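You operate a simulated robot arm through the tools that you are given. There is no shell and no other tool. Be economical: measure what you need, move in short steps, check, and stop when the job is done.

You are at the controls of a simulated robot arm. One attempt, no reset.

## Task
Put things in order on the top of the chest. At the end: the black pin stands where the purple can (marked "PLUM") stood; the red block stands where the black pin stood; the purple can stands on top of the brown jar; the cream striped sleeve stands where the red block stood; the orange bottle stands where the cream striped sleeve stood; whatever was shut is shut again. Leave all else as you found it, and nothing knocked over.
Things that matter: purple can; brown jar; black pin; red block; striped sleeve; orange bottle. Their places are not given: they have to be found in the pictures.

Only the result counts: the job must be done as asked and must still hold three seconds after the hand-in. Knocking over, shifting, dropping, spilling or breaking anything else fails it.

## Robot
A 7-joint arm with a two-finger parallel gripper, fixed in place. Base frame: the origin is at the foot of the arm, x ahead of it, y to its left, z up; the work surface is at about z = 900. Units: mm, rad, N and s.
With the tool pointing down near the work surface it reaches from about 240 to 680 mm from the base axis. Its first joint turns from -1.152 to 1.152 rad. Payload 2.4 kg.
Tool frame: the origin (TCP) lies between the finger pads and is the grasp point; the fingertips stand 30 mm ahead of it; z points along the fingers, y is the line along which they close. Largest opening 94 mm; finger width 28, thickness 10; the body of the gripper, 50 by 96 mm, starts 55 mm behind the TCP.
Orientation is told as [roll, pitch, yaw] about the base's x, y, z axes, in that order, counted from this pose: with the fingers straight down and closing along the base's y, the tool's x points along the base's -x, its y along +y and its z along -z.

## Interface
- The arm moves only by the tool drive_tool. Its argument "plan" is a list that holds one entry, the list of rows, each a list of 7 numbers: the shift along the tool's x, y, z in units of 50 mm (1.0 is 50 mm), then the turn, a rotation vector about the tool's x, y, z in units of 4 degrees (1.0 is 4 degrees), then the closure in counts, from 0 (fully open) to 255 (shut). In form: [[[tx, ty, tz, ax, ay, az, jaw], ...]]. A call has 1 to 8 rows; each row shifts and turns the commanded pose from where the row before left it, along the tool's axes as they then stand. A call with a number of a shift or a turn outside -1 to 1 is refused whole. Rows are played at 5 a second. More than 50 mm and 0.15 rad between two rows, or a gripper value outside its range, and nothing of the call is played. Where a pose cannot be reached the arm comes as near as it can. A force on the tool above 40 N (or 10 N above the force at the start of the call, whichever is more), or a blocked arm, ends the call early, and 0.2 s more pass. Each finger travels about 153 mm/s and halts on what it meets, pressing with about 37 N; the grip force reading is that of the motor and also rises with nothing between the fingers. The clock runs only during rows and for 0.2 s after the last one: add rows that do not move to give the fingers time. It gives the time, the measured TCP pose, the force on the tool (base axes), the opening and the grip force at its end, in the units of the frame above (readings bear some noise).
- Cameras (640 x 400 px; columns grow to the right, rows downward): "scene" is fixed at [49.8, 471.3, 1459.4]; the picture's right is [-0.77, -0.64, 0.00], its down [-0.30, 0.36, -0.89] and it looks along [0.56, -0.68, -0.46] (base axes); focal length 324 px, centre (320, 200). "wrist" rides on the gripper at [-37, 0, -58] in the tool frame; the picture's right is [0.00, -1.00, 0.00], its down [0.97, 0.00, -0.24] and it looks along [0.24, 0.00, 0.97] (tool axes); focal length 218 px, centre (320, 200).
- get_image(camera): a new picture of that camera. No time passes.
- locate(camera, pixels): for up to 12 pixels [column, row] of the newest picture of that camera ("zoom" is the newest enlarged one), the place [x, y, z] in the base frame of the surface seen there, good to about 2 mm, but the place of the scene camera against the robot may be out by one fixed shift of up to 12 mm in any direction. No time passes.
- close_up(camera, box): a new picture of the part [left, top, right, bottom] of that camera's present view, enlarged. No time passes.
- sign_off(): hands the job in; it is judged then, once.

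Keep the steps short. Do not move on a guess: measure, check each grasp and each placing, and mend mistakes. In all there are 80 turns and 46 pictures (those below and enlarged ones count). Leave the gripper open and the arm clear of the work at the hand-in unless told otherwise, and finish with a single line.

The tools are called after "Emit:" as a command line: name --argument value ..., lists and objects as JSON in quotes. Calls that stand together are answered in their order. drive_tool: Moves the arm, as the interface text tells. Its arguments: {"type":"object","properties":{"plan":{"type":"array","items":{"type":"array","items":{"type":"array","items":{"type":"number"}}}}},"required":["plan"]} The other tools are called the same way: get_image (camera) takes a picture; locate (camera, pixels) gives the place of the surface under pixels of a picture; close_up (camera, box) takes an enlarged picture of a part of a camera's view; sign_off () hands the job in.

At the start:

```text
clock: 0.0
position: [418.7, 27.1, 1290.3]
orientation: [0.0, -0.001, -0.002]
contact_force: [0.2, -0.9, -0.6]
gripper_width: 94.2
grip_force: 0.0
```

scene: 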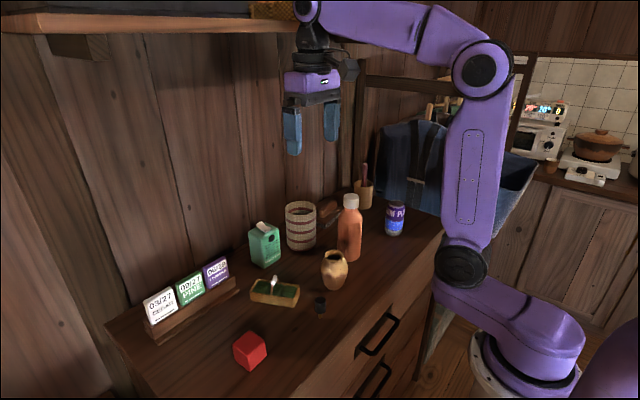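
wrist: 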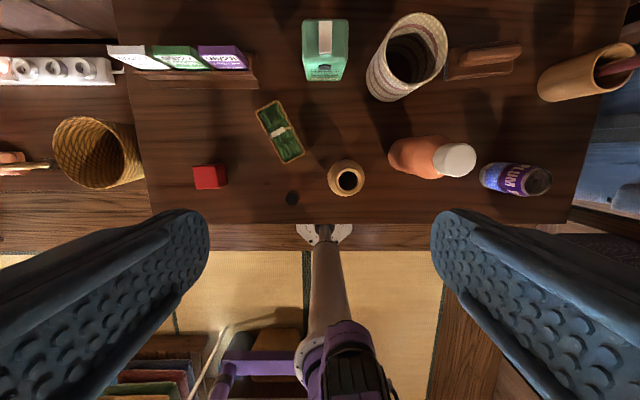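

I see the can (scene 395,218), pin (320,304), block (250,350), sleeve (300,226), bottle (350,228) and jar (335,270). I'll enlarge that area and measure from the wrist view.

Emit:
close_up --camera "scene" --box '[220, 170, 440, 380]'

Emit:
close_up --camera "wrist" --box '[100, 0, 640, 240]'

Emit:
locate --camera "wrist" --pixels '[[347, 181], [292, 198], [210, 172], [395, 60], [440, 30], [372, 85], [454, 160], [540, 180], [500, 175], [405, 155], [345, 165], [280, 130]]'

Emit:
locate --camera "scene" --pixels '[[320, 298], [320, 308], [250, 338], [250, 360], [300, 207], [300, 245], [350, 197], [348, 240], [396, 206], [394, 230], [335, 254], [335, 280]]'

```text
1.90 times, centred on (330, 275) of scene
```

zoom: 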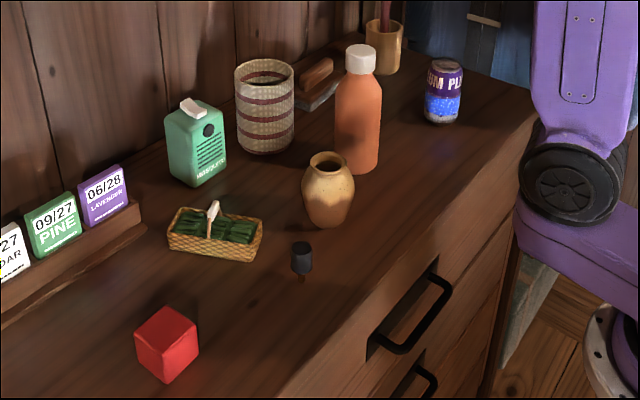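

```text
1.19 times, centred on (370, 120) of wrist
```

zoom: 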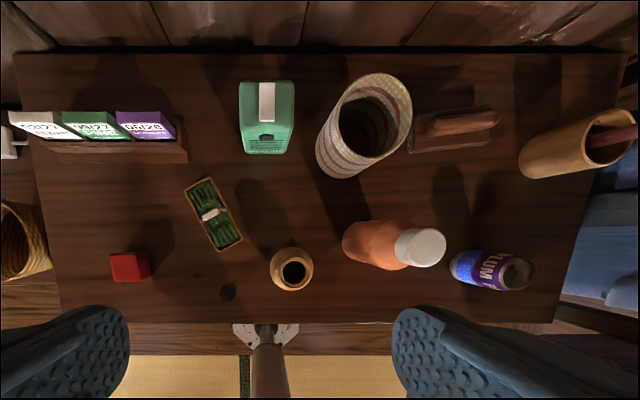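

```text
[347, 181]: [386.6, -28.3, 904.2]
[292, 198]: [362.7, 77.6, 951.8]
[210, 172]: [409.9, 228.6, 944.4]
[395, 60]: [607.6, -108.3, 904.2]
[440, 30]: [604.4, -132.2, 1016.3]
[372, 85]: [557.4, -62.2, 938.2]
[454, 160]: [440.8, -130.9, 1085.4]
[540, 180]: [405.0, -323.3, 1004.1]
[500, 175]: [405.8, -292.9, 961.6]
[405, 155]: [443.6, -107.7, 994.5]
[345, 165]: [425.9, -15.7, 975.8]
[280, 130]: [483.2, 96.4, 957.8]
```

```text
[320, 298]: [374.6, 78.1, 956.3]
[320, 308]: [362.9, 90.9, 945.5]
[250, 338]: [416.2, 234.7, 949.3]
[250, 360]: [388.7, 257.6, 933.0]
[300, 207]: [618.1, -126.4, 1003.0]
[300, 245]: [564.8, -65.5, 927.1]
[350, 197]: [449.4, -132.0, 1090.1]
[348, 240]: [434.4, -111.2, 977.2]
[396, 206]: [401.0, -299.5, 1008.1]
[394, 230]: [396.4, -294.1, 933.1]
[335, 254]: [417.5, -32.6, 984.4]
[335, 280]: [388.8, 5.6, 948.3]
```

Next I'll take sharper close-ups of the small pin, and of the can, bottle and sleeve, for accurate centres.

Emit:
close_up --camera "wrist" --box '[340, 0, 580, 210]'

Emit:
close_up --camera "scene" --box '[290, 240, 370, 320]'

```text
1.90 times, centred on (460, 105) of wrist
```

zoom: 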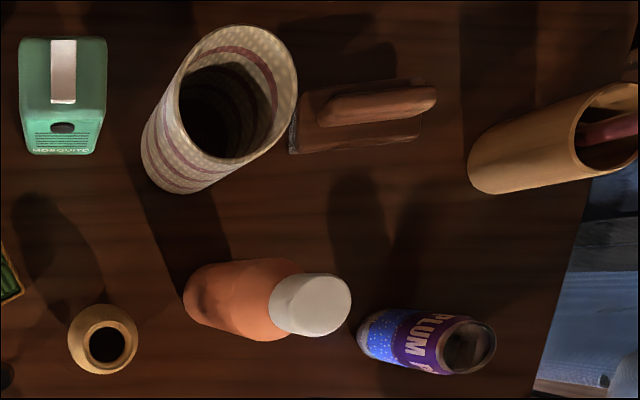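

```text
5.00 times, centred on (330, 280) of scene
```

zoom: 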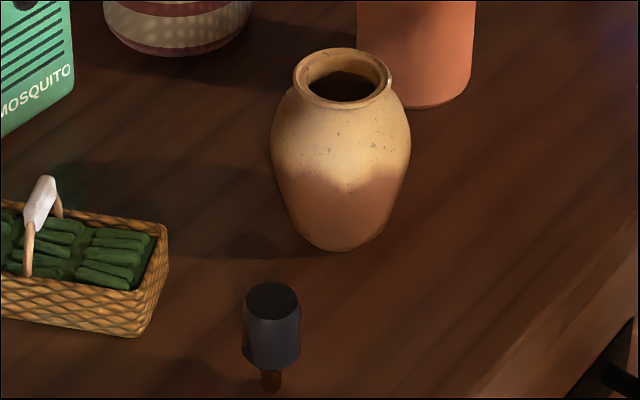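

I'll measure the jar rim and the pin in the zoomed picture, and rim points of the can, bottle, sleeve and block in the wrist picture.

Emit:
locate --camera "zoom" --pixels '[[272, 297], [248, 298], [297, 298], [271, 385], [296, 82], [388, 88], [345, 50], [342, 107], [340, 85], [340, 247], [272, 150], [410, 150]]'

Emit:
locate --camera "wrist" --pixels '[[435, 15], [409, 48], [449, 40], [416, 80], [436, 158], [474, 156], [453, 174], [455, 146], [548, 182], [536, 170], [536, 192], [527, 182]]'

Emit:
locate --camera "wrist" --pixels '[[195, 166], [224, 166], [226, 185], [198, 188], [210, 177], [334, 180], [361, 180], [347, 168], [347, 194], [287, 198], [298, 198], [292, 193]]'

```text
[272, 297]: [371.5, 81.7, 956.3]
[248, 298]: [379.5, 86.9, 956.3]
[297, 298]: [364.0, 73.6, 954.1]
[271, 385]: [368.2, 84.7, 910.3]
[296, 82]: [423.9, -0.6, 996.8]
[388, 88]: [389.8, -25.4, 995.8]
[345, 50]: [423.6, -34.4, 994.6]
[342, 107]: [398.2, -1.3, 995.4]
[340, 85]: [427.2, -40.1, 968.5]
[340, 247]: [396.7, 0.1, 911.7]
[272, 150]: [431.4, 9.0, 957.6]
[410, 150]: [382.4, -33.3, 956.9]
```

```text
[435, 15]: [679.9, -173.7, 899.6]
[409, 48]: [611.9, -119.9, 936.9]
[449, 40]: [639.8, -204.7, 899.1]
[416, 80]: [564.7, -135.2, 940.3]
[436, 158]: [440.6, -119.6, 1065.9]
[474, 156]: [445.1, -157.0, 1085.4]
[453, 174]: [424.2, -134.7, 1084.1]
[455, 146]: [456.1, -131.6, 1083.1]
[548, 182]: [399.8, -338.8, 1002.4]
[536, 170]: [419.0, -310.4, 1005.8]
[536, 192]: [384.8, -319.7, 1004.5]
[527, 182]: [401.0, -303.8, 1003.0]
```

```text
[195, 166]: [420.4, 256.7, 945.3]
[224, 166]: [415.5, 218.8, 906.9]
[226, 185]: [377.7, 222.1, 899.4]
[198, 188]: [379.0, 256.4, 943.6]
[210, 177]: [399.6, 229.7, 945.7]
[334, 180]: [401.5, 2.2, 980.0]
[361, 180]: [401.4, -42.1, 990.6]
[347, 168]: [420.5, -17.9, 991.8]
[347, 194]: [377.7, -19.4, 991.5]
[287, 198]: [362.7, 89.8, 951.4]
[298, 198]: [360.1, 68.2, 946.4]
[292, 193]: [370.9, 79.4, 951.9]
```

Wrist measurements put the can top near (402,-321,1004), the jar rim near (400,-19,992) and the pin near (363,79,952). The scene camera is off by about +8,+2,+4. I'll move above the can and look down at it.

Emit:
drive_tool --plan '[[[0.05, -0.9, 0.3, 0, 0, 0, 0], [0.05, -0.9, 0.3, 0, 0, 0, 0], [0.05, -0.9, 0.3, 0, 0, 0, 0], [0.05, -0.9, 0.3, 0, 0, 0, 0], [0.05, -0.9, 0.3, 0, 0, 0, 0], [0.05, -0.9, 0.3, 0, 0, 0, 0], [0.04, -0.9, 0.3, 0, 0, 0, 0], [0, -0.66, 0.3, 0, 0, 0, 0]]]'

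Emit:
close_up --camera "wrist" --box '[160, 100, 480, 300]'

```text
clock: 1.8
position: [403.1, -320.0, 1167.3]
orientation: [0.0, 0.0, 0.0]
contact_force: [-0.2, -0.4, 0.2]
gripper_width: 94.1
grip_force: 0.1
```

```text
2.00 times, centred on (320, 200) of wrist
```

zoom: 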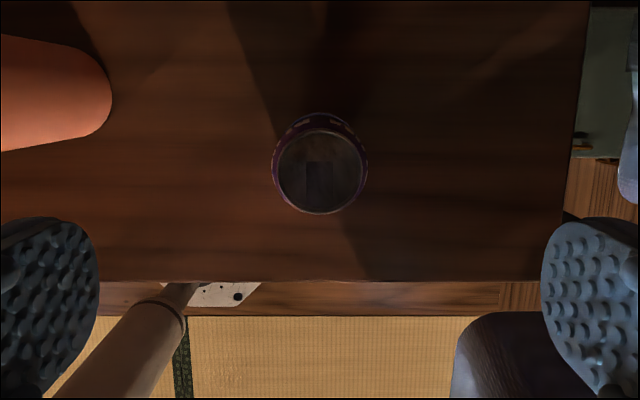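

I'm above the can and it appears near the centre. I'll measure the can's top rim and the table beside it, plus the bottle's base edge.

Emit:
locate --camera "zoom" --pixels '[[280, 172], [364, 172], [321, 132], [321, 210], [321, 170], [320, 116], [273, 165], [367, 165], [400, 200], [250, 200], [110, 90], [440, 100]]'

```text
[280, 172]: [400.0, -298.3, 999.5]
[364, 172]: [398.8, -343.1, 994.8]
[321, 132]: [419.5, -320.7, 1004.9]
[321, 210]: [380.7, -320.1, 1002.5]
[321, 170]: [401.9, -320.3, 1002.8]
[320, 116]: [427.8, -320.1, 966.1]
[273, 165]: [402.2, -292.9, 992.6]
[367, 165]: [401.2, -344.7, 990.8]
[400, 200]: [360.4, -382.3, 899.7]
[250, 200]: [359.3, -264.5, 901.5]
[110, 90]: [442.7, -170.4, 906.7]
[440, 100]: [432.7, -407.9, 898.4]
```

Can axis is about (401.5,-319.5), diameter 52, top 1003. I'll go straight down to TCP z 965 with the jaws open.

Emit:
drive_tool --plan '[[[0.03, 0.01, 0.95, 0, 0, 0, 0], [0, 0, 0.95, 0, 0, 0, 0], [0, 0, 0.95, 0, 0, 0, 0], [0, 0, 0.75, 0, 0, 0, 0], [0, 0, 0.45, 0, 0, 0, 0], [0, 0, 0, 0, 0, 0, 0]]]'

```text
clock: 3.2
position: [401.4, -321.3, 966.4]
orientation: [0.0, 0.0, 0.0]
contact_force: [-0.1, -0.4, 0.3]
gripper_width: 94.1
grip_force: 0.1
```

No contact during the descent. I'll close on the can.

Emit:
drive_tool --plan '[[[0, 0.02, 0, 0, 0, 0, 60], [0, 0.01, 0, 0, 0, 0, 100], [0, 0, 0, 0, 0, 0, 160], [0, 0, 0, 0, 0, 0, 160], [0, 0, 0, 0, 0, 0, 160]]]'

```text
clock: 4.4
position: [402.1, -319.2, 967.3]
orientation: [0.001, 0.0, 0.001]
contact_force: [0.0, -2.3, 3.8]
gripper_width: 53.3
grip_force: 36.6
```

The grip holds at 53.3 mm with 36.6 N. I'll lift gently.

Emit:
drive_tool --plan '[[[0, 0, -0.3, 0, 0, 0, 160], [0, 0, -0.6, 0, 0, 0, 160], [0, 0, -1, 0, 0, 0, 160], [0, 0, -1, 0, 0, 0, 160], [0, 0, -1, 0, 0, 0, 160], [0, 0, 0, 0, 0, 0, 160]]]'

Emit:
get_image --camera "scene"

```text
clock: 5.8
position: [404.1, -317.2, 1165.1]
orientation: [0.001, -0.001, 0.001]
contact_force: [0.6, -0.2, -1.4]
gripper_width: 52.8
grip_force: 37.2
```

```text
38 pictures are left
```

scene: 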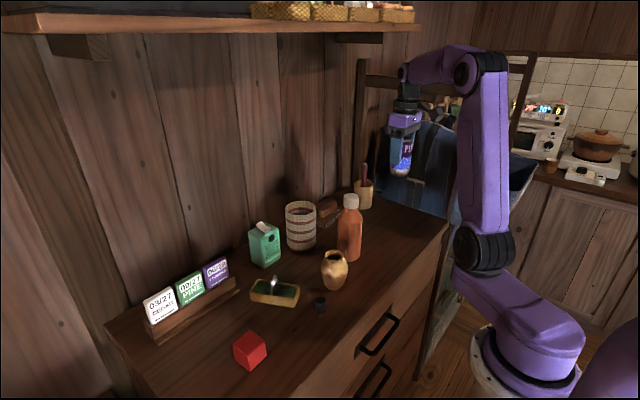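

The can is held and has cleared. I'll rise and travel toward the jar, stopping short at y≈-100 to re-measure the rim.

Emit:
drive_tool --plan '[[[0, 0, -1, 0, 0, 0, 160], [0, 0.9, -0.2, 0, 0, 0, 160], [0, 0.9, 0, 0, 0, 0, 160], [0, 0.9, 0, 0, 0, 0, 160], [0, 0.9, 0, 0, 0, 0, 160], [0, 0.8, 0, 0, 0, 0, 160], [0, 0, 0, 0, 0, 0, 160]]]'

Emit:
close_up --camera "wrist" --box '[120, 80, 360, 230]'

```text
clock: 7.4
position: [403.9, -98.7, 1224.9]
orientation: [0.0, 0.0, 0.0]
contact_force: [0.1, 0.0, -2.8]
gripper_width: 52.8
grip_force: 36.9
```

```text
2.67 times, centred on (240, 155) of wrist
```

zoom: 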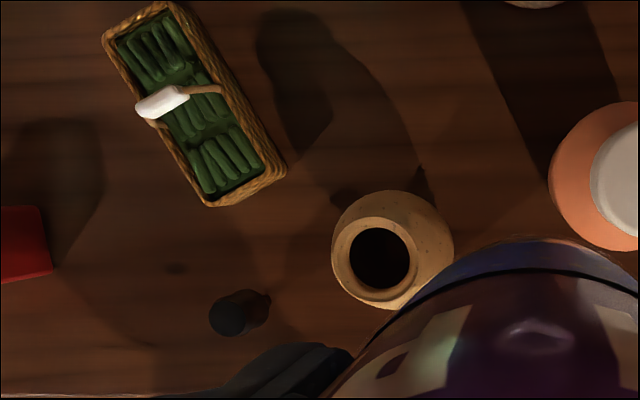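

The jar is in view at zoom (380,258). I'll measure its rim.

Emit:
locate --camera "zoom" --pixels '[[341, 258], [415, 258], [381, 222], [381, 295], [343, 250], [352, 232], [410, 235], [350, 285], [232, 300], [212, 315], [243, 315], [230, 332]]'

```text
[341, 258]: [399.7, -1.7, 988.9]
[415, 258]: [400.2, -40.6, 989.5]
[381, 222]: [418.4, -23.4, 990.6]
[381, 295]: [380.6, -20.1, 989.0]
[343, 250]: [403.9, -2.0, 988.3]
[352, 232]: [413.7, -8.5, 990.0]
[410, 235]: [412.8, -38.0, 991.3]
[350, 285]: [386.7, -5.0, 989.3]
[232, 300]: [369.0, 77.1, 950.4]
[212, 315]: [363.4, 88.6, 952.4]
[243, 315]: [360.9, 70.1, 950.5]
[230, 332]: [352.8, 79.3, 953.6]
```

Rim centre is (399.7,-21.2), top 990. I'll move over it and descend to just above contact (TCP 1065).

Emit:
drive_tool --plan '[[[0.042, 0.775, 0, 0, 0, 0, 160], [0.042, 0.775, 0, 0, 0, 0, 160], [0, 0, 0.9, 0, 0, 0, 160], [0, 0, 0.9, 0, 0, 0, 160], [0, 0, 0.9, 0, 0, 0, 160], [0, 0, 0.4, 0, 0, 0, 160], [0, 0, 0, 0, 0, 0, 160]]]'

Emit:
close_up --camera "scene" --box '[260, 170, 420, 300]'

```text
clock: 9.0
position: [396.5, -21.0, 1067.9]
orientation: [-0.002, 0.001, -0.001]
contact_force: [-0.5, -0.8, -2.3]
gripper_width: 52.6
grip_force: 36.9
```

```text
3.08 times, centred on (340, 235) of scene
```

zoom: 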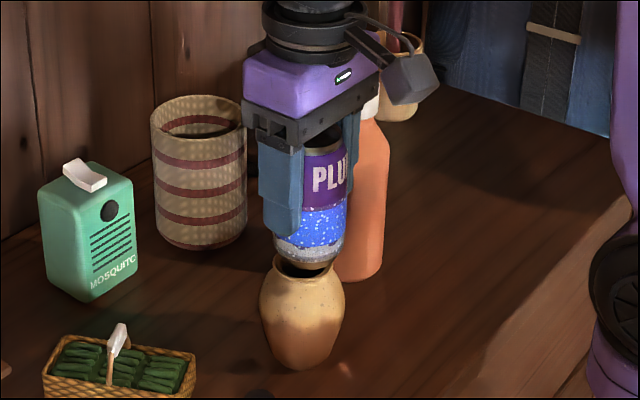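

The can hangs just above the rim, with x reading about 3 mm short. I'll correct x and lower in small steps.

Emit:
drive_tool --plan '[[[-0.06, 0, 0, 0, 0, 0, 160], [0, 0, 0.06, 0, 0, 0, 160], [0, 0, 0.05, 0, 0, 0, 160], [0, 0, 0, 0, 0, 0, 160]]]'

```text
clock: 10.0
position: [401.3, -21.0, 1061.3]
orientation: [0.0, 0.002, -0.002]
contact_force: [-0.3, 0.4, -1.5]
gripper_width: 52.6
grip_force: 36.9
```

No contact yet. I'll continue down 2 mm at a time.

Emit:
drive_tool --plan '[[[0, 0, 0.04, 0, 0, 0, 160], [0, 0, 0.03, 0, 0, 0, 160], [0, 0, 0, 0, 0, 0, 160]]]'

Emit:
close_up --camera "scene" --box '[300, 220, 380, 270]'

```text
clock: 10.8
position: [400.1, -20.8, 1058.1]
orientation: [0.0, -0.001, 0.0]
contact_force: [0.4, -0.2, -1.5]
gripper_width: 52.4
grip_force: 36.7
```

```text
8.00 times, centred on (340, 245) of scene
```

zoom: 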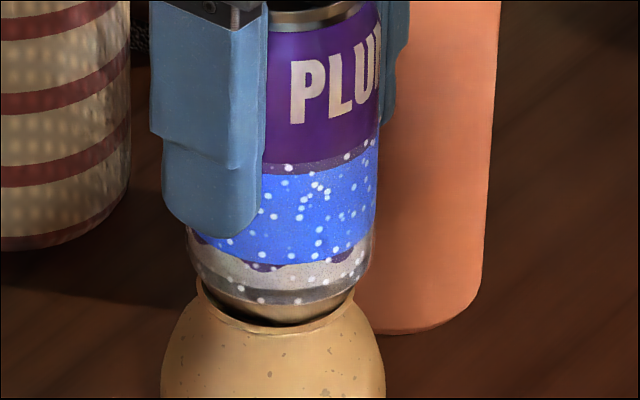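

The can's tapered foot is centred over the mouth but not yet touching. I'll keep lowering and watch the force.

Emit:
drive_tool --plan '[[[0, 0, 0.04, 0, 0, 0, 160], [0, 0, 0.03, 0, 0, 0, 160], [0, 0, 0, 0, 0, 0, 160]]]'

```text
clock: 11.6
position: [400.9, -22.4, 1055.5]
orientation: [-0.001, -0.005, -0.001]
contact_force: [-3.4, 1.3, 9.4]
gripper_width: 52.4
grip_force: 36.7
stopped in row 3: the force on the tool passed its limit (the readings are from after the stop); the commanded pose is now the measured one
```

Contact (9.4 N up). I'll look at the seat before releasing.

Emit:
close_up --camera "scene" --box '[300, 220, 380, 270]'

```text
8.00 times, centred on (340, 245) of scene
```

zoom: 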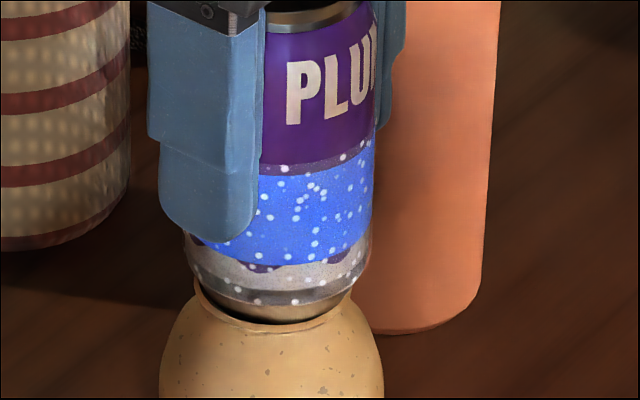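

The can sits about 1.5 mm to the +x side of the mouth, matching the sideways force. I'll shift it -1.5 mm in x and settle 1 mm.

Emit:
drive_tool --plan '[[[0.03, -0.01, -0.02, 0, 0, 0, 160], [0, 0, 0.03, 0, 0, 0, 160], [0, 0, 0, 0, 0, 0, 160]]]'

```text
clock: 12.4
position: [400.5, -22.4, 1056.2]
orientation: [0.0, -0.008, -0.001]
contact_force: [0.0, 4.8, 18.9]
gripper_width: 52.8
grip_force: 37.1
```

It's seated with 19 N. I'll relieve the press slightly, then open gradually.

Emit:
drive_tool --plan '[[[0, 0.01, -0.02, 0, 0, 0, 160], [0, 0, 0, 0, 0, 0, 120], [0, 0, 0, 0, 0, 0, 100], [0, 0, 0, 0, 0, 0, 70], [0, 0, 0, 0, 0, 0, 40], [0, 0, 0, 0, 0, 0, 0], [0, 0, 0, 0, 0, 0, 0]]]'

Emit:
close_up --camera "scene" --box '[260, 190, 420, 300]'

```text
clock: 14.0
position: [400.3, -21.3, 1057.0]
orientation: [0.0, -0.006, 0.0]
contact_force: [0.7, 0.1, 0.1]
gripper_width: 93.9
grip_force: 0.1
```

```text
3.64 times, centred on (340, 245) of scene
```

zoom: 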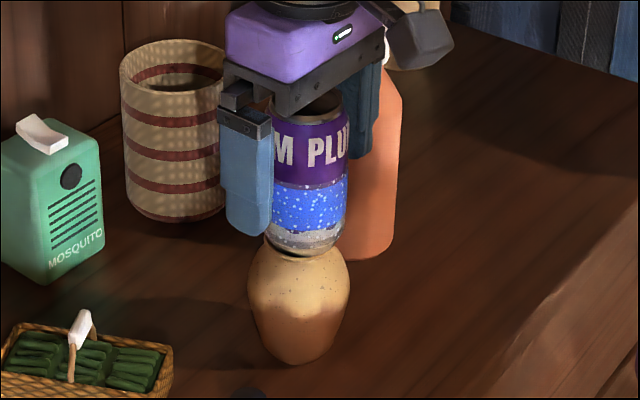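

The can is released and standing. I'll raise the gripper straight up and check.

Emit:
drive_tool --plan '[[[0, 0, -0.4, 0, 0, 0, 0], [0, 0, -0.9, 0, 0, 0, 0], [0, 0, -0.9, 0, 0, 0, 0], [0, 0, -0.9, 0, 0, 0, 0], [0, 0, 0, 0, 0, 0, 0]]]'

Emit:
close_up --camera "scene" --box '[280, 190, 400, 300]'

Emit:
close_up --camera "wrist" --box '[200, 100, 440, 250]'

```text
clock: 15.2
position: [398.0, -21.5, 1210.9]
orientation: [-0.001, -0.004, -0.001]
contact_force: [0.4, 0.2, -0.3]
gripper_width: 93.9
grip_force: 0.1
```

```text
3.64 times, centred on (340, 245) of scene
```

zoom: 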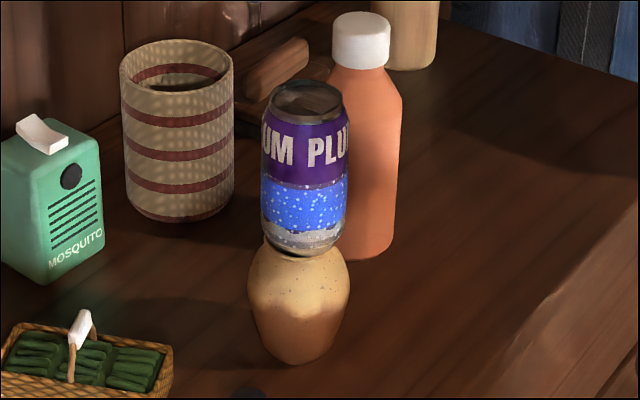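

```text
2.67 times, centred on (320, 175) of wrist
```

zoom: 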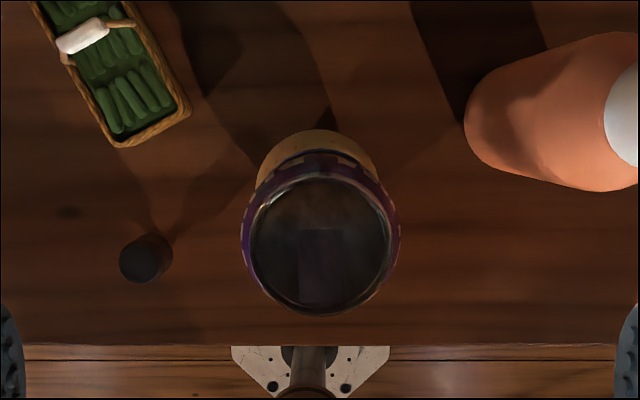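

It stands. I'll check that the can top is level and re-measure the pin head.

Emit:
locate --camera "zoom" --pixels '[[252, 245], [389, 245], [320, 182], [320, 308], [320, 245], [285, 195], [358, 195], [130, 258], [146, 240], [146, 272], [122, 258], [165, 245]]'

```text
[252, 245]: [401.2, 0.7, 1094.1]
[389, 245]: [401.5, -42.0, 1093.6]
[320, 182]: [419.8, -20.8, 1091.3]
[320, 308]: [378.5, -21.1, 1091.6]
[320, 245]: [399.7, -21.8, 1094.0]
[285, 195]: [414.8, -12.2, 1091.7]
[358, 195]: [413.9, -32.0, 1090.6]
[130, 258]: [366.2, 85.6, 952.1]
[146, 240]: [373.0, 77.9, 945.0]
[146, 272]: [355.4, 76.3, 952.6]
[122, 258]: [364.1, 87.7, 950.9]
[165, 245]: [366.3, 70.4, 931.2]
```

The can is level at 1092 and centred. Now the pin: head centre is about (363,79). I'll move over it with the jaw half closed and look.

Emit:
drive_tool --plan '[[[0.23, 0.67, 0, 0, 0.03, 0, 60], [0.23, 0.67, 0, 0, 0, 0, 100], [0.24, 0.67, 0, 0, 0, 0, 120], [0, 0, 0.9, 0, 0, 0, 120], [0, 0, 0.9, 0, 0, 0, 120], [0, 0, 0.9, 0, 0, 0, 120], [0, 0, 0, 0, 0, 0, 120]]]'

Emit:
close_up --camera "wrist" --box '[240, 120, 400, 220]'

Emit:
close_up --camera "scene" --box '[300, 285, 340, 315]'

```text
clock: 16.8
position: [364.3, 80.9, 1075.2]
orientation: [0.0, -0.003, 0.001]
contact_force: [0.3, -0.6, -0.7]
gripper_width: 49.8
grip_force: 0.0
```

```text
4.00 times, centred on (320, 170) of wrist
```

zoom: 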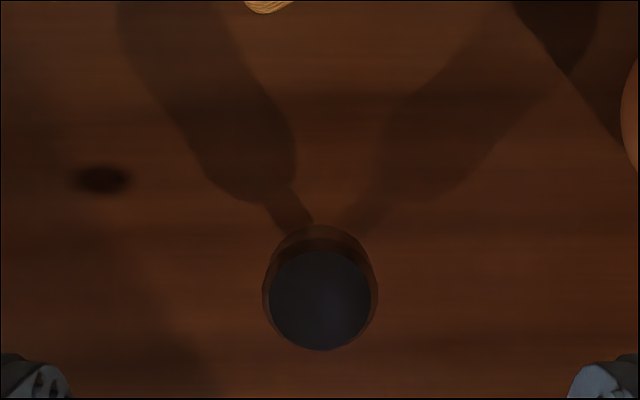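

```text
13.33 times, centred on (320, 300) of scene
```

zoom: 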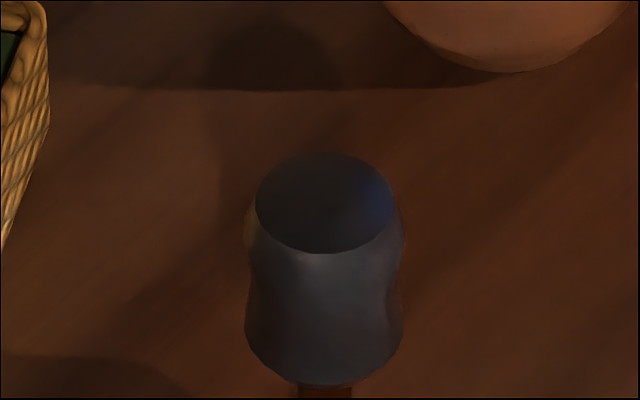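

I want to see the foot of the pin before gripping.

Emit:
close_up --camera "scene" --box '[304, 294, 336, 320]'

Emit:
locate --camera "wrist" --pixels '[[320, 195], [309, 195], [331, 195], [320, 185], [320, 205], [320, 178]]'

```text
15.38 times, centred on (320, 307) of scene
```

zoom: 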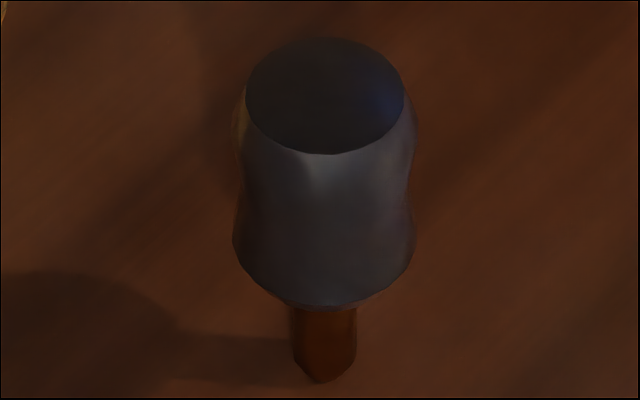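

```text
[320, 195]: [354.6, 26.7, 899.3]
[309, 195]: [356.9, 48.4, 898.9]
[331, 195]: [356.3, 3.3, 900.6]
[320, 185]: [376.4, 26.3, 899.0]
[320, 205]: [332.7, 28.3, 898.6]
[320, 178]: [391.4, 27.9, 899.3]
```

The pin is a head about 22 mm wide on a narrow foot about 8 mm wide, 52 mm tall. It is centred in y and about 3 mm nearer in x. I'll correct and go down to TCP z 940.

Emit:
drive_tool --plan '[[[0.06, 0, 0.5, 0, 0, 0, 120], [0, 0, 0.9, 0, 0, 0, 120], [0, 0, 0.8, 0, 0, 0, 120], [0, 0, 0.4, 0, 0, 0, 120], [0, 0, 0.1, 0, 0, 0, 120], [0, 0, 0, 0, 0, 0, 120]]]'

Emit:
close_up --camera "wrist" --box '[240, 200, 400, 300]'

```text
clock: 18.2
position: [361.2, 79.6, 941.0]
orientation: [0.001, -0.003, 0.0]
contact_force: [0.4, -0.6, 0.4]
gripper_width: 49.4
grip_force: 0.1
```

```text
4.00 times, centred on (320, 250) of wrist
```

zoom: 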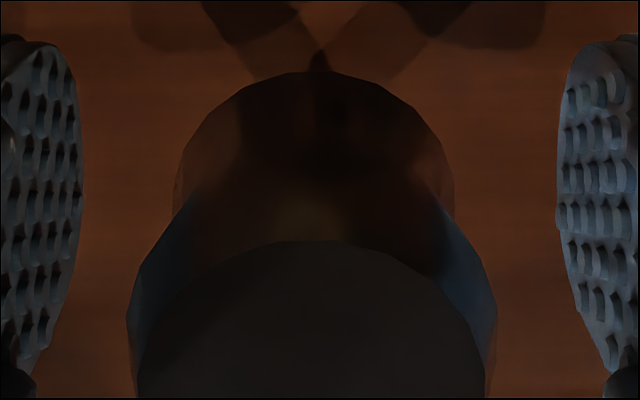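

The pin lies centred between the fingers. I'll close gently.

Emit:
drive_tool --plan '[[[0, 0, 0, 0, 0, 0, 150], [0, 0, 0, 0, 0, 0, 175], [0, 0, 0, 0, 0, 0, 190], [0, 0, 0, 0, 0, 0, 215], [0, 0, 0, 0, 0, 0, 215], [0, 0, 0, 0, 0, 0, 215]]]'

Emit:
close_up --camera "scene" --box '[290, 270, 350, 320]'

```text
clock: 19.6
position: [360.2, 78.6, 942.0]
orientation: [-0.001, -0.005, 0.001]
contact_force: [0.4, -0.5, 0.3]
gripper_width: 24.0
grip_force: 36.9
```

```text
8.00 times, centred on (320, 295) of scene
```

zoom: 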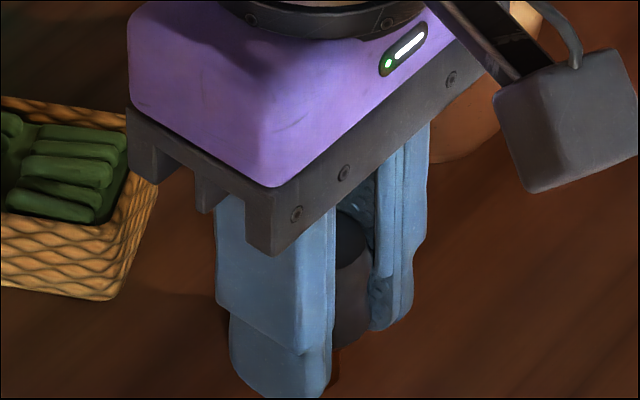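

Gripped at 24 mm. I'll lift straight up, slowly at first.

Emit:
drive_tool --plan '[[[0, 0, -0.1, 0, 0, 0, 215], [0, 0, -0.3, 0, 0, 0, 215], [0, 0, -0.9, 0, 0, 0, 215], [0, 0, -0.9, 0, 0, 0, 215], [0, 0, -0.9, 0, 0, 0, 215], [0, 0, -0.9, 0, 0, 0, 215], [0, 0, -0.9, 0, 0, 0, 215], [0, 0, 0, 0, 0, 0, 215]]]'

Emit:
close_up --camera "scene" --box '[250, 100, 450, 320]'

```text
clock: 21.4
position: [358.0, 80.3, 1184.2]
orientation: [0.001, -0.003, -0.002]
contact_force: [-0.3, 0.3, -0.5]
gripper_width: 24.0
grip_force: 37.7
```

```text
1.82 times, centred on (350, 210) of scene
```

zoom: 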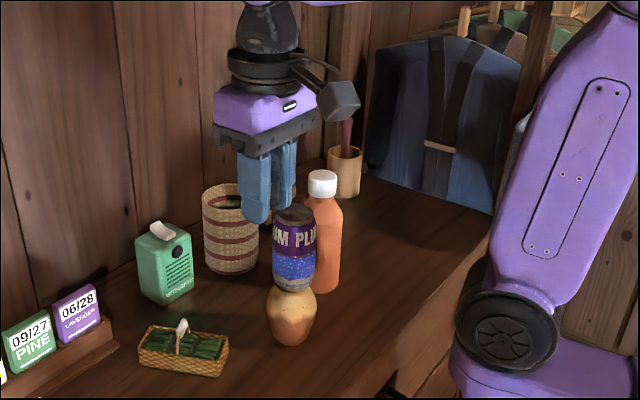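

The pin is held and no hole was left behind. I'll travel at this height to above the can's old place (401.5,-319.5).

Emit:
drive_tool --plan '[[[-0.11, -0.98, 0, 0, 0, 0, 215], [-0.11, -0.98, 0, 0, 0, 0, 215], [-0.11, -0.98, 0, 0, 0, 0, 215], [-0.11, -0.98, 0, 0, 0, 0, 215], [-0.11, -0.98, 0, 0, 0, 0, 215], [-0.11, -0.98, 0, 0, 0, 0, 215], [-0.11, -0.98, 0, 0, 0, 0, 215], [-0.1, -0.98, 0, 0, 0, 0, 215]]]'

Emit:
drive_tool --plan '[[[0, -0.15, 0.9, 0, 0, 0, 215], [0, 0, 0.9, 0, 0, 0, 215], [0, 0, 0.9, 0, 0, 0, 215], [0, 0, 0.9, 0, 0, 0, 215], [0, 0, 0.9, 0, 0, 0, 215], [0, 0, 0, 0, 0, 0, 215], [0, 0, 0, 0, 0, 0, 215]]]'

```text
clock: 23.2
position: [404.1, -317.3, 1187.2]
orientation: [-0.001, -0.005, 0.001]
contact_force: [-0.8, -0.4, 0.4]
gripper_width: 23.8
grip_force: 37.0
```

```text
clock: 24.8
position: [406.9, -322.5, 959.8]
orientation: [-0.001, -0.003, 0.001]
contact_force: [0.1, -0.2, -0.5]
gripper_width: 24.3
grip_force: 37.0
```

I'm about 5 mm over in x and 3 mm in y. I'll correct that and check before lowering.

Emit:
drive_tool --plan '[[[0.1, 0.05, 0, 0, 0.05, 0, 215], [0, 0, 0.15, 0, 0, 0, 215], [0, 0, 0, 0, 0, 0, 215], [0, 0, 0, 0, 0, 0, 215]]]'

Emit:
close_up --camera "scene" --box '[365, 190, 425, 240]'

```text
clock: 25.8
position: [400.9, -319.8, 954.8]
orientation: [0.001, 0.0, -0.001]
contact_force: [-0.7, -0.3, 0.2]
gripper_width: 24.0
grip_force: 37.3
```

```text
8.00 times, centred on (395, 215) of scene
```

zoom: 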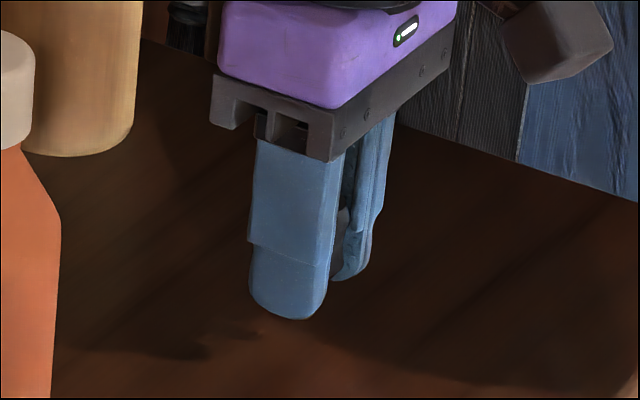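

Position is good (400.9,-319.8). I'll lower in small steps until I feel contact.

Emit:
drive_tool --plan '[[[0, 0, 0.12, 0, 0, 0, 215], [0, 0, 0.06, 0, 0, 0, 215], [0, 0, 0.03, 0, 0, 0, 215], [0, 0, 0.02, 0, 0, 0, 215], [0, 0, 0, 0, 0, 0, 215]]]'

```text
clock: 27.0
position: [401.8, -318.3, 943.9]
orientation: [-0.002, -0.001, -0.001]
contact_force: [0.4, -0.9, 0.2]
gripper_width: 24.0
grip_force: 37.6
```

Emit:
drive_tool --plan '[[[0, 0, 0.02, 0, 0, 0, 215], [0, 0, 0.02, 0, 0, 0, 215], [0, 0, 0, 0, 0, 0, 215]]]'

```text
clock: 27.8
position: [400.7, -318.6, 941.3]
orientation: [-0.001, -0.002, 0.0]
contact_force: [-1.9, 2.6, 17.6]
gripper_width: 24.2
grip_force: 36.1
```

Contact at TCP 941.3 (17.6 N). I'll ease off half a millimetre and open gradually.

Emit:
drive_tool --plan '[[[0, 0, -0.01, 0, 0, 0, 215], [0, 0, 0, 0, 0, 0, 188], [0, 0, 0, 0, 0, 0, 180], [0, 0, 0, 0, 0, 0, 160], [0, 0, 0, 0, 0, 0, 130], [0, 0, 0, 0, 0, 0, 100], [0, 0, 0, 0, 0, 0, 100]]]'

Emit:
close_up --camera "wrist" --box '[240, 200, 400, 300]'

```text
clock: 29.4
position: [399.4, -318.9, 941.0]
orientation: [0.0, 0.0, -0.001]
contact_force: [0.1, 0.0, 1.5]
gripper_width: 57.2
grip_force: 0.1
```

```text
4.00 times, centred on (320, 250) of wrist
```

zoom: 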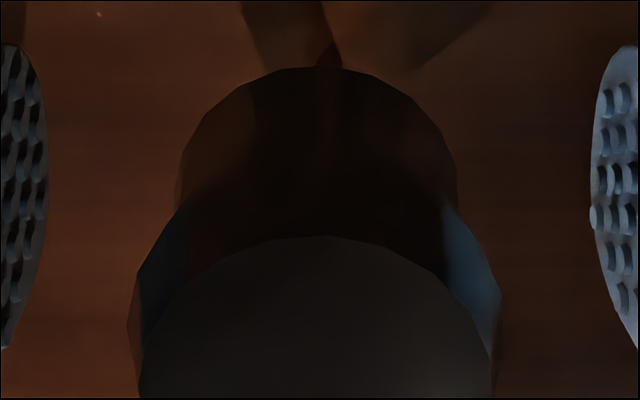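

The pin stands free between the open fingers. I'll raise straight up, then check it.

Emit:
drive_tool --plan '[[[0, 0, -0.2, 0, 0, 0, 100], [0, 0, -0.8, 0, 0, 0, 100], [0, 0, -0.9, 0, 0, 0, 100], [0, 0, -0.9, 0, 0, 0, 60], [0, 0, -0.9, 0, 0, 0, 0], [0, 0, -0.9, 0, 0, 0, 0], [0, 0, 0, 0, 0, 0, 0]]]'

Emit:
close_up --camera "wrist" --box '[220, 120, 420, 245]'

Emit:
locate --camera "zoom" --pixels '[[320, 160], [320, 180], [300, 170], [340, 170], [320, 150], [320, 140]]'

```text
clock: 31.0
position: [399.5, -320.0, 1172.3]
orientation: [-0.001, 0.001, 0.001]
contact_force: [0.1, -1.4, -0.3]
gripper_width: 94.1
grip_force: 0.1
```

```text
3.20 times, centred on (320, 182) of wrist
```

zoom: 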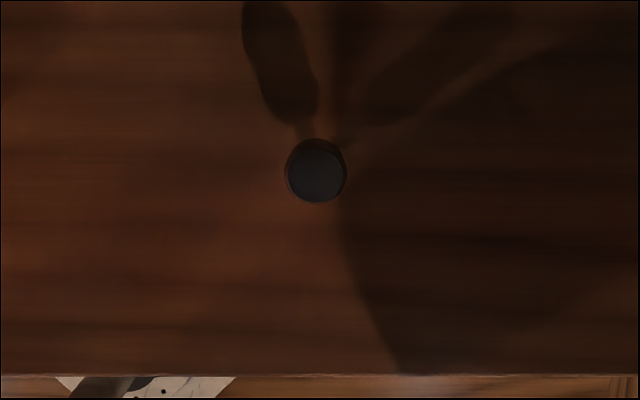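

```text
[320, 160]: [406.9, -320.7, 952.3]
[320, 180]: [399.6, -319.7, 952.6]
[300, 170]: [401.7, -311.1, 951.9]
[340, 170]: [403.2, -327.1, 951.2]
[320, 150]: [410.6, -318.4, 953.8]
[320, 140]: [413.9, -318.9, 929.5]
```

The pin stands at about (401.5,-319), with its top level at 952. Next is the red block: I'll move over (399,238).

Emit:
drive_tool --plan '[[[0, 0.98, 0, 0, 0, 0, 0], [0, 0.98, 0, 0, 0, 0, 0], [0, 0.98, 0, 0, 0, 0, 0], [0, 0.98, 0, 0, 0, 0, 0], [0, 0.98, 0, 0, 0, 0, 0], [0, 0.98, 0, 0, 0, 0, 0], [0, 0.98, 0, 0, 0, 0, 0], [0, 0.98, 0, 0, 0, 0, 0]]]'

Emit:
drive_tool --plan '[[[0, 0.98, 0, 0, 0, 0, 0], [0, 0.98, 0, 0, 0, 0, 0], [0, 0.98, 0, 0, 0, 0, 0], [0, 0.38, 0.5, 0, 0, 0, 0], [0, 0, 0.9, 0, 0, 0, 0], [0, 0, 0, 0, 0, 0, 0], [0, 0, 0, 0, 0, 0, 0]]]'

Emit:
close_up --camera "wrist" --box '[220, 120, 420, 245]'

```text
clock: 32.8
position: [399.0, 73.1, 1172.0]
orientation: [0.0, -0.001, -0.002]
contact_force: [0.0, -0.3, 0.4]
gripper_width: 94.0
grip_force: 0.0
```

```text
clock: 34.4
position: [401.0, 237.6, 1098.6]
orientation: [0.001, -0.001, -0.001]
contact_force: [0.1, -0.1, -0.5]
gripper_width: 94.0
grip_force: 0.0
```

```text
3.20 times, centred on (320, 182) of wrist
```

zoom: 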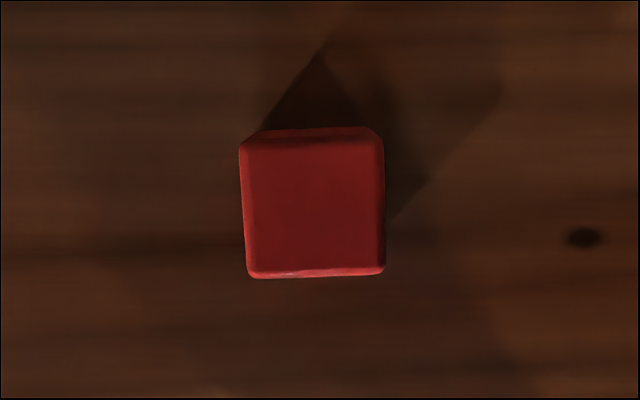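

I'll measure the block's top corners.

Emit:
locate --camera "zoom" --pixels '[[246, 148], [378, 143], [381, 264], [250, 268], [314, 206], [242, 206], [385, 206], [314, 142], [314, 274]]'

```text
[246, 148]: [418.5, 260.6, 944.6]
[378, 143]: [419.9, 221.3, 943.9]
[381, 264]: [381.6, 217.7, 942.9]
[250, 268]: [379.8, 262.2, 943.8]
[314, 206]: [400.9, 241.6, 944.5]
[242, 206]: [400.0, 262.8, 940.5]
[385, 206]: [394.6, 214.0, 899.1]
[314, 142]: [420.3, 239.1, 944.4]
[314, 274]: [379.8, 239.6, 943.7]
```

The block is centred at (400,240), 44 mm wide, top 944, yawed about 2°. I'll align with it and descend to TCP 938.

Emit:
drive_tool --plan '[[[0.02, 0.05, 0.5, 0, 0, -0.5, 0], [0, 0, 0.9, 0, 0, 0, 0], [0, 0, 0.9, 0, 0, 0, 0], [0, 0, 0.6, 0, 0, 0, 0], [0, 0, 0.31, 0, 0, 0, 0], [0, 0, 0, 0, 0, 0, 0]]]'

Emit:
drive_tool --plan '[[[0, 0, 0, 0, 0, 0, 80], [0, 0, 0, 0, 0, 0, 115], [0, 0, 0, 0, 0, 0, 170], [0, 0, 0, 0, 0, 0, 170], [0, 0, 0, 0, 0, 0, 170]]]'

```text
clock: 35.8
position: [400.1, 242.1, 939.3]
orientation: [-0.001, 0.001, 0.035]
contact_force: [0.0, 1.0, 0.6]
gripper_width: 94.0
grip_force: 0.0
```

```text
clock: 37.0
position: [399.8, 242.1, 939.1]
orientation: [-0.001, -0.001, 0.034]
contact_force: [0.0, 0.6, -0.3]
gripper_width: 48.4
grip_force: 37.0
```

Gripped at 48.4 mm. I'll lift and carry it to the pin's old place (361,79).

Emit:
drive_tool --plan '[[[0, 0, -0.3, 0, 0, 0, 170], [0, 0, -0.9, 0, 0, 0, 170], [0, 0, -0.9, 0, 0, 0, 170], [0.2, -0.82, 0, 0, 0, 0, 170], [0.2, -0.82, 0, 0, 0, 0, 170], [0.2, -0.82, 0, 0, 0, 0, 170], [0.2, -0.82, 0, 0, 0, 0, 170], [0, 0, 0, 0, 0, 0, 170]]]'

```text
clock: 38.8
position: [364.7, 76.8, 1044.3]
orientation: [0.001, 0.0, 0.034]
contact_force: [-0.1, -0.2, -0.5]
gripper_width: 48.2
grip_force: 37.2
```

I'll correct to (361.3,79.3) and lower to just above the table.

Emit:
drive_tool --plan '[[[0.065, 0.05, 0.6, 0, 0, 0, 170], [0, 0, 0.9, 0, 0, 0, 170], [0, 0, 0.44, 0, 0, 0, 170], [0, 0, 0, 0, 0, 0, 170], [0, 0, 0, 0, 0, 0, 170]]]'

```text
clock: 40.0
position: [359.8, 81.8, 944.4]
orientation: [0.0, 0.002, 0.035]
contact_force: [0.3, -0.4, -0.1]
gripper_width: 48.4
grip_force: 37.2
```

Emit:
drive_tool --plan '[[[-0.02, -0.04, 0.05, 0, 0, 0, 170], [0, 0, 0.03, 0, 0, 0, 170], [0, 0, 0.02, 0, 0, 0, 170], [0, 0, 0, 0, 0, 0, 170]]]'

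```text
clock: 41.0
position: [362.3, 78.8, 942.2]
orientation: [0.001, 0.0, 0.034]
contact_force: [0.3, -0.4, -1.5]
gripper_width: 48.4
grip_force: 36.8
```

No contact yet. I'll lower a little more.

Emit:
drive_tool --plan '[[[0, 0, 0.02, 0, 0, 0, 170], [0, 0, 0.02, 0, 0, 0, 170], [0, 0, 0, 0, 0, 0, 170]]]'

```text
clock: 41.8
position: [362.9, 76.9, 940.3]
orientation: [-0.001, 0.0, 0.036]
contact_force: [-0.1, 0.8, -1.5]
gripper_width: 48.4
grip_force: 36.5
```

Emit:
drive_tool --plan '[[[0.01, 0.02, 0.02, 0, 0, 0, 170], [0, 0, 0.02, 0, 0, 0, 170], [0, 0, 0, 0, 0, 0, 170]]]'

```text
clock: 42.6
position: [363.5, 79.6, 939.5]
orientation: [-0.001, -0.001, 0.034]
contact_force: [-4.6, -4.7, 33.4]
gripper_width: 48.2
grip_force: 36.8
```

Firm contact (33 N). I'll ease up 0.8 mm and release, opening to about 75 mm.

Emit:
drive_tool --plan '[[[0.02, 0, -0.015, 0, 0, 0, 170], [0, 0, 0, 0, 0, 0, 120], [0, 0, 0, 0, 0, 0, 100], [0, 0, 0, 0, 0, 0, 60], [0, 0, 0, 0, 0, 0, 50], [0, 0, -0.3, 0, 0, 0, 50], [0, 0, -0.9, 0, 0, 0, 50], [0, 0, -0.9, 0, 0, 0.5, 50]]]'

Emit:
drive_tool --plan '[[[0, 0, -0.9, 0, 0, 0, 0], [0, 0, -0.9, 0, 0, 0, 0], [0, 0, 0, 0, 0, 0, 0]]]'

Emit:
get_image --camera "wrist"

Emit:
locate --camera "wrist" --pixels '[[320, 190], [310, 180], [330, 180], [330, 200], [310, 200], [320, 180]]'

```text
clock: 44.4
position: [361.5, 77.3, 1044.6]
orientation: [0.0, 0.002, -0.001]
contact_force: [-0.9, -1.0, 0.4]
gripper_width: 75.5
grip_force: 0.2
```

```text
clock: 45.2
position: [360.3, 79.1, 1133.8]
orientation: [-0.001, -0.001, 0.0]
contact_force: [-0.2, 1.1, -0.1]
gripper_width: 94.1
grip_force: 0.0
```

```text
20 pictures are left
```

wrist: 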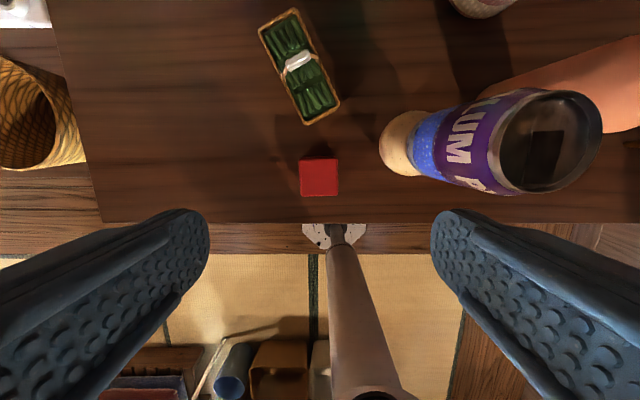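

```text
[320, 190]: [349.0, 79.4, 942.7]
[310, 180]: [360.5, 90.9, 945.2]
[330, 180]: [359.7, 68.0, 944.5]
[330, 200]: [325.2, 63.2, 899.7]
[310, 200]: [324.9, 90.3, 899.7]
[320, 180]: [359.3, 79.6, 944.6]
```

The block sits at (361,80). Next the sleeve: I'll rise and move to about (570,-100), above everything.

Emit:
drive_tool --plan '[[[0, 0, -0.9, 0, 0, 0, 0], [0, 0, -0.6, 0, 0, 0, 0], [-0.7, -0.6, 0, 0, 0, 0, 0], [-0.7, -0.6, 0, 0, 0, 0, 0], [-0.7, -0.6, 0, 0, 0, 0, 0], [-0.7, -0.6, 0, 0, 0, 0, 0], [-0.7, -0.6, 0, 0, 0, 0, 0], [-0.7, -0.6, 0, 0, 0, 0, 0]]]'

Emit:
close_up --camera "wrist" --box '[160, 70, 480, 270]'

```text
clock: 47.0
position: [570.2, -98.7, 1210.2]
orientation: [0.002, 0.001, -0.002]
contact_force: [-0.3, -0.5, 0.4]
gripper_width: 94.1
grip_force: 0.1
```

```text
2.00 times, centred on (320, 170) of wrist
```

zoom: 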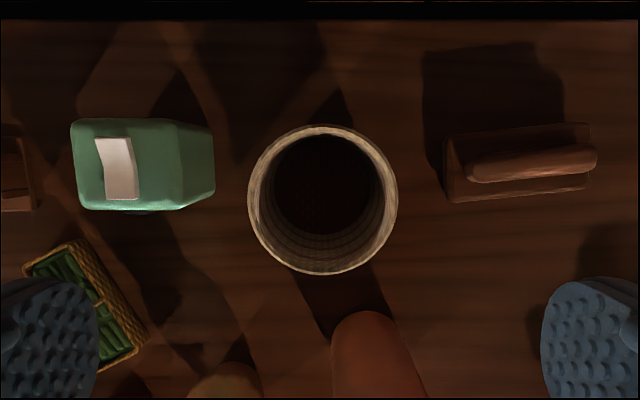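

Emit:
locate --camera "zoom" --pixels '[[252, 199], [393, 199], [322, 129], [322, 270], [322, 190], [322, 160], [375, 340], [213, 165], [447, 180], [335, 345], [370, 314], [480, 160]]'

```text
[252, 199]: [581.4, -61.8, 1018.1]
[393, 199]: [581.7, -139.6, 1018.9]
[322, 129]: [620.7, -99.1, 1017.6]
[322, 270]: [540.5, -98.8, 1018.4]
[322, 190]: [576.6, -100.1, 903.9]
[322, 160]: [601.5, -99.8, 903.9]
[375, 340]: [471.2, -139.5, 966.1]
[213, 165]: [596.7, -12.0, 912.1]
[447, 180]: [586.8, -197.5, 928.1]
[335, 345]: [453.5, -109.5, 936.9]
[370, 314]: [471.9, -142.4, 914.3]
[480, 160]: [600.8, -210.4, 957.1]
```

Sleeve centre is (581,-100), outer diameter about 81, top 1018. The jaw is 94, so about 6 mm clear each side. I'll move over it and lower to just above the rim, then check centring.

Emit:
drive_tool --plan '[[[-0.21, -0.03, 0.8, 0, 0, 0, 0], [0, 0, 0.9, 0, 0, 0, 0], [0, 0, 0.9, 0, 0, 0, 0], [0, 0, 0.2, 0, 0, 0, 0], [0, 0, 0, 0, 0, 0, 0], [0, 0, 0, 0, 0, 0, 0]]]'

Emit:
get_image --camera "wrist"

```text
clock: 48.4
position: [583.2, -101.7, 1068.6]
orientation: [0.0, -0.001, 0.002]
contact_force: [0.2, 0.3, -0.1]
gripper_width: 94.2
grip_force: 0.1
```

```text
18 pictures are left
```

wrist: 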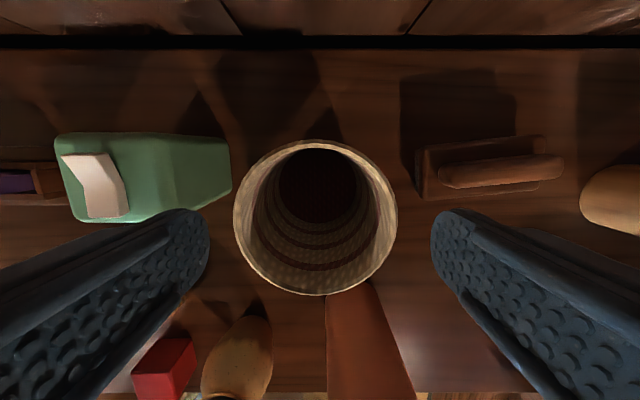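

The sleeve is about 2 mm to the left (+y) of the jaw centre. I'll correct and descend to TCP 982.

Emit:
drive_tool --plan '[[[0.02, 0.044, 0, 0, 0, 0, 0], [0, 0, 0.3, 0, 0, 0, 0], [0, 0, 0.5, 0, 0, 0, 0], [0, 0, 0.6, 0, 0, 0, 0], [0, 0, 0.34, 0, 0, 0, 0], [0, 0, 0, 0, 0, 0, 0]]]'

Emit:
drive_tool --plan '[[[0, 0, 0, 0, 0, 0, 20], [0, 0, 0, 0, 0, 0, 40], [0, 0, 0, 0, 0, 0, 80], [0, 0, 0, 0, 0, 0, 80], [0, 0, 0, 0, 0, 0, 80]]]'

```text
clock: 49.8
position: [580.7, -99.6, 982.9]
orientation: [0.0, -0.001, 0.001]
contact_force: [0.0, 0.3, 0.2]
gripper_width: 94.1
grip_force: 0.1
```

```text
clock: 51.0
position: [579.4, -100.5, 983.3]
orientation: [0.002, -0.001, 0.0]
contact_force: [0.1, -1.0, -0.4]
gripper_width: 86.3
grip_force: 36.8
```

Gripped (86 mm, 37 N). I'll lift slowly and check.

Emit:
drive_tool --plan '[[[0, 0, -0.2, 0, 0, 0, 80], [0, 0, -0.6, 0, 0, 0, 80], [0, 0, -0.9, 0, 0, 0, 80], [0, 0, -0.9, 0, 0, 0, 80], [0, 0, -0.9, 0, 0, 0, 80], [0, 0, -0.6, 0, 0, 0, 80], [0, 0, 0, 0, 0, 0, 80]]]'

Emit:
get_image --camera "scene"

```text
clock: 52.6
position: [582.6, -102.7, 1189.9]
orientation: [0.0, 0.002, 0.0]
contact_force: [0.9, 0.5, -0.6]
gripper_width: 86.0
grip_force: 37.2
```

```text
17 pictures are left
```

scene: 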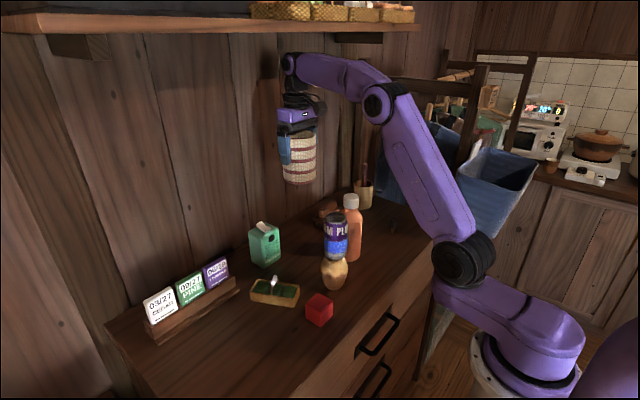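

The sleeve is held. The wall shelf may be near the arm's path, so I'll measure it before moving sideways.

Emit:
locate --camera "scene" --pixels '[[45, 32], [200, 25], [300, 24], [400, 25], [75, 50], [290, 62], [350, 36], [150, 30], [30, 20], [300, 150]]'

```text
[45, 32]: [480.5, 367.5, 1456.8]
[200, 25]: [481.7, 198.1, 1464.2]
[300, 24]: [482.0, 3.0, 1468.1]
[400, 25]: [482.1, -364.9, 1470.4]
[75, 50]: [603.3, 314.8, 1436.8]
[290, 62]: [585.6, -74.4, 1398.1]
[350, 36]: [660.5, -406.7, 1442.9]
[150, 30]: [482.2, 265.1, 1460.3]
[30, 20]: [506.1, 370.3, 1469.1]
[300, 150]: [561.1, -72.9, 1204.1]
```

The shelf underside is about 1450 with its front edge at x≈475, and the wrist top is about 1400, so level travel is clear. I'll go diagonally to (400,241), passing behind the can.

Emit:
drive_tool --plan '[[[0.25, 0.9, 0, 0, 0, 0, 80], [0.25, 0.9, 0, 0, 0, 0, 80], [0.5, 0.84, 0, 0, 0, 0, 80], [0.5, 0.84, 0, 0, 0, 0, 80], [0.5, 0.84, 0, 0, 0, 0, 80], [0.5, 0.84, 0, 0, 0, 0, 80], [0.55, 0.8, 0, 0, 0, 0, 80], [0.55, 0.8, 0, 0, 0, 0, 80]]]'

Emit:
drive_tool --plan '[[[0, 0.15, 0, 0, 0, 0, 80], [0, 0, 0, 0, 0, 0, 80], [0, 0, 0, 0, 0, 0, 80]]]'

```text
clock: 54.4
position: [401.5, 239.3, 1188.8]
orientation: [-0.001, 0.0, 0.001]
contact_force: [0.4, -0.1, -0.5]
gripper_width: 86.4
grip_force: 36.6
```

```text
clock: 55.2
position: [402.0, 245.2, 1188.2]
orientation: [-0.001, 0.0, 0.0]
contact_force: [0.3, 0.0, -1.1]
gripper_width: 85.7
grip_force: 37.2
```

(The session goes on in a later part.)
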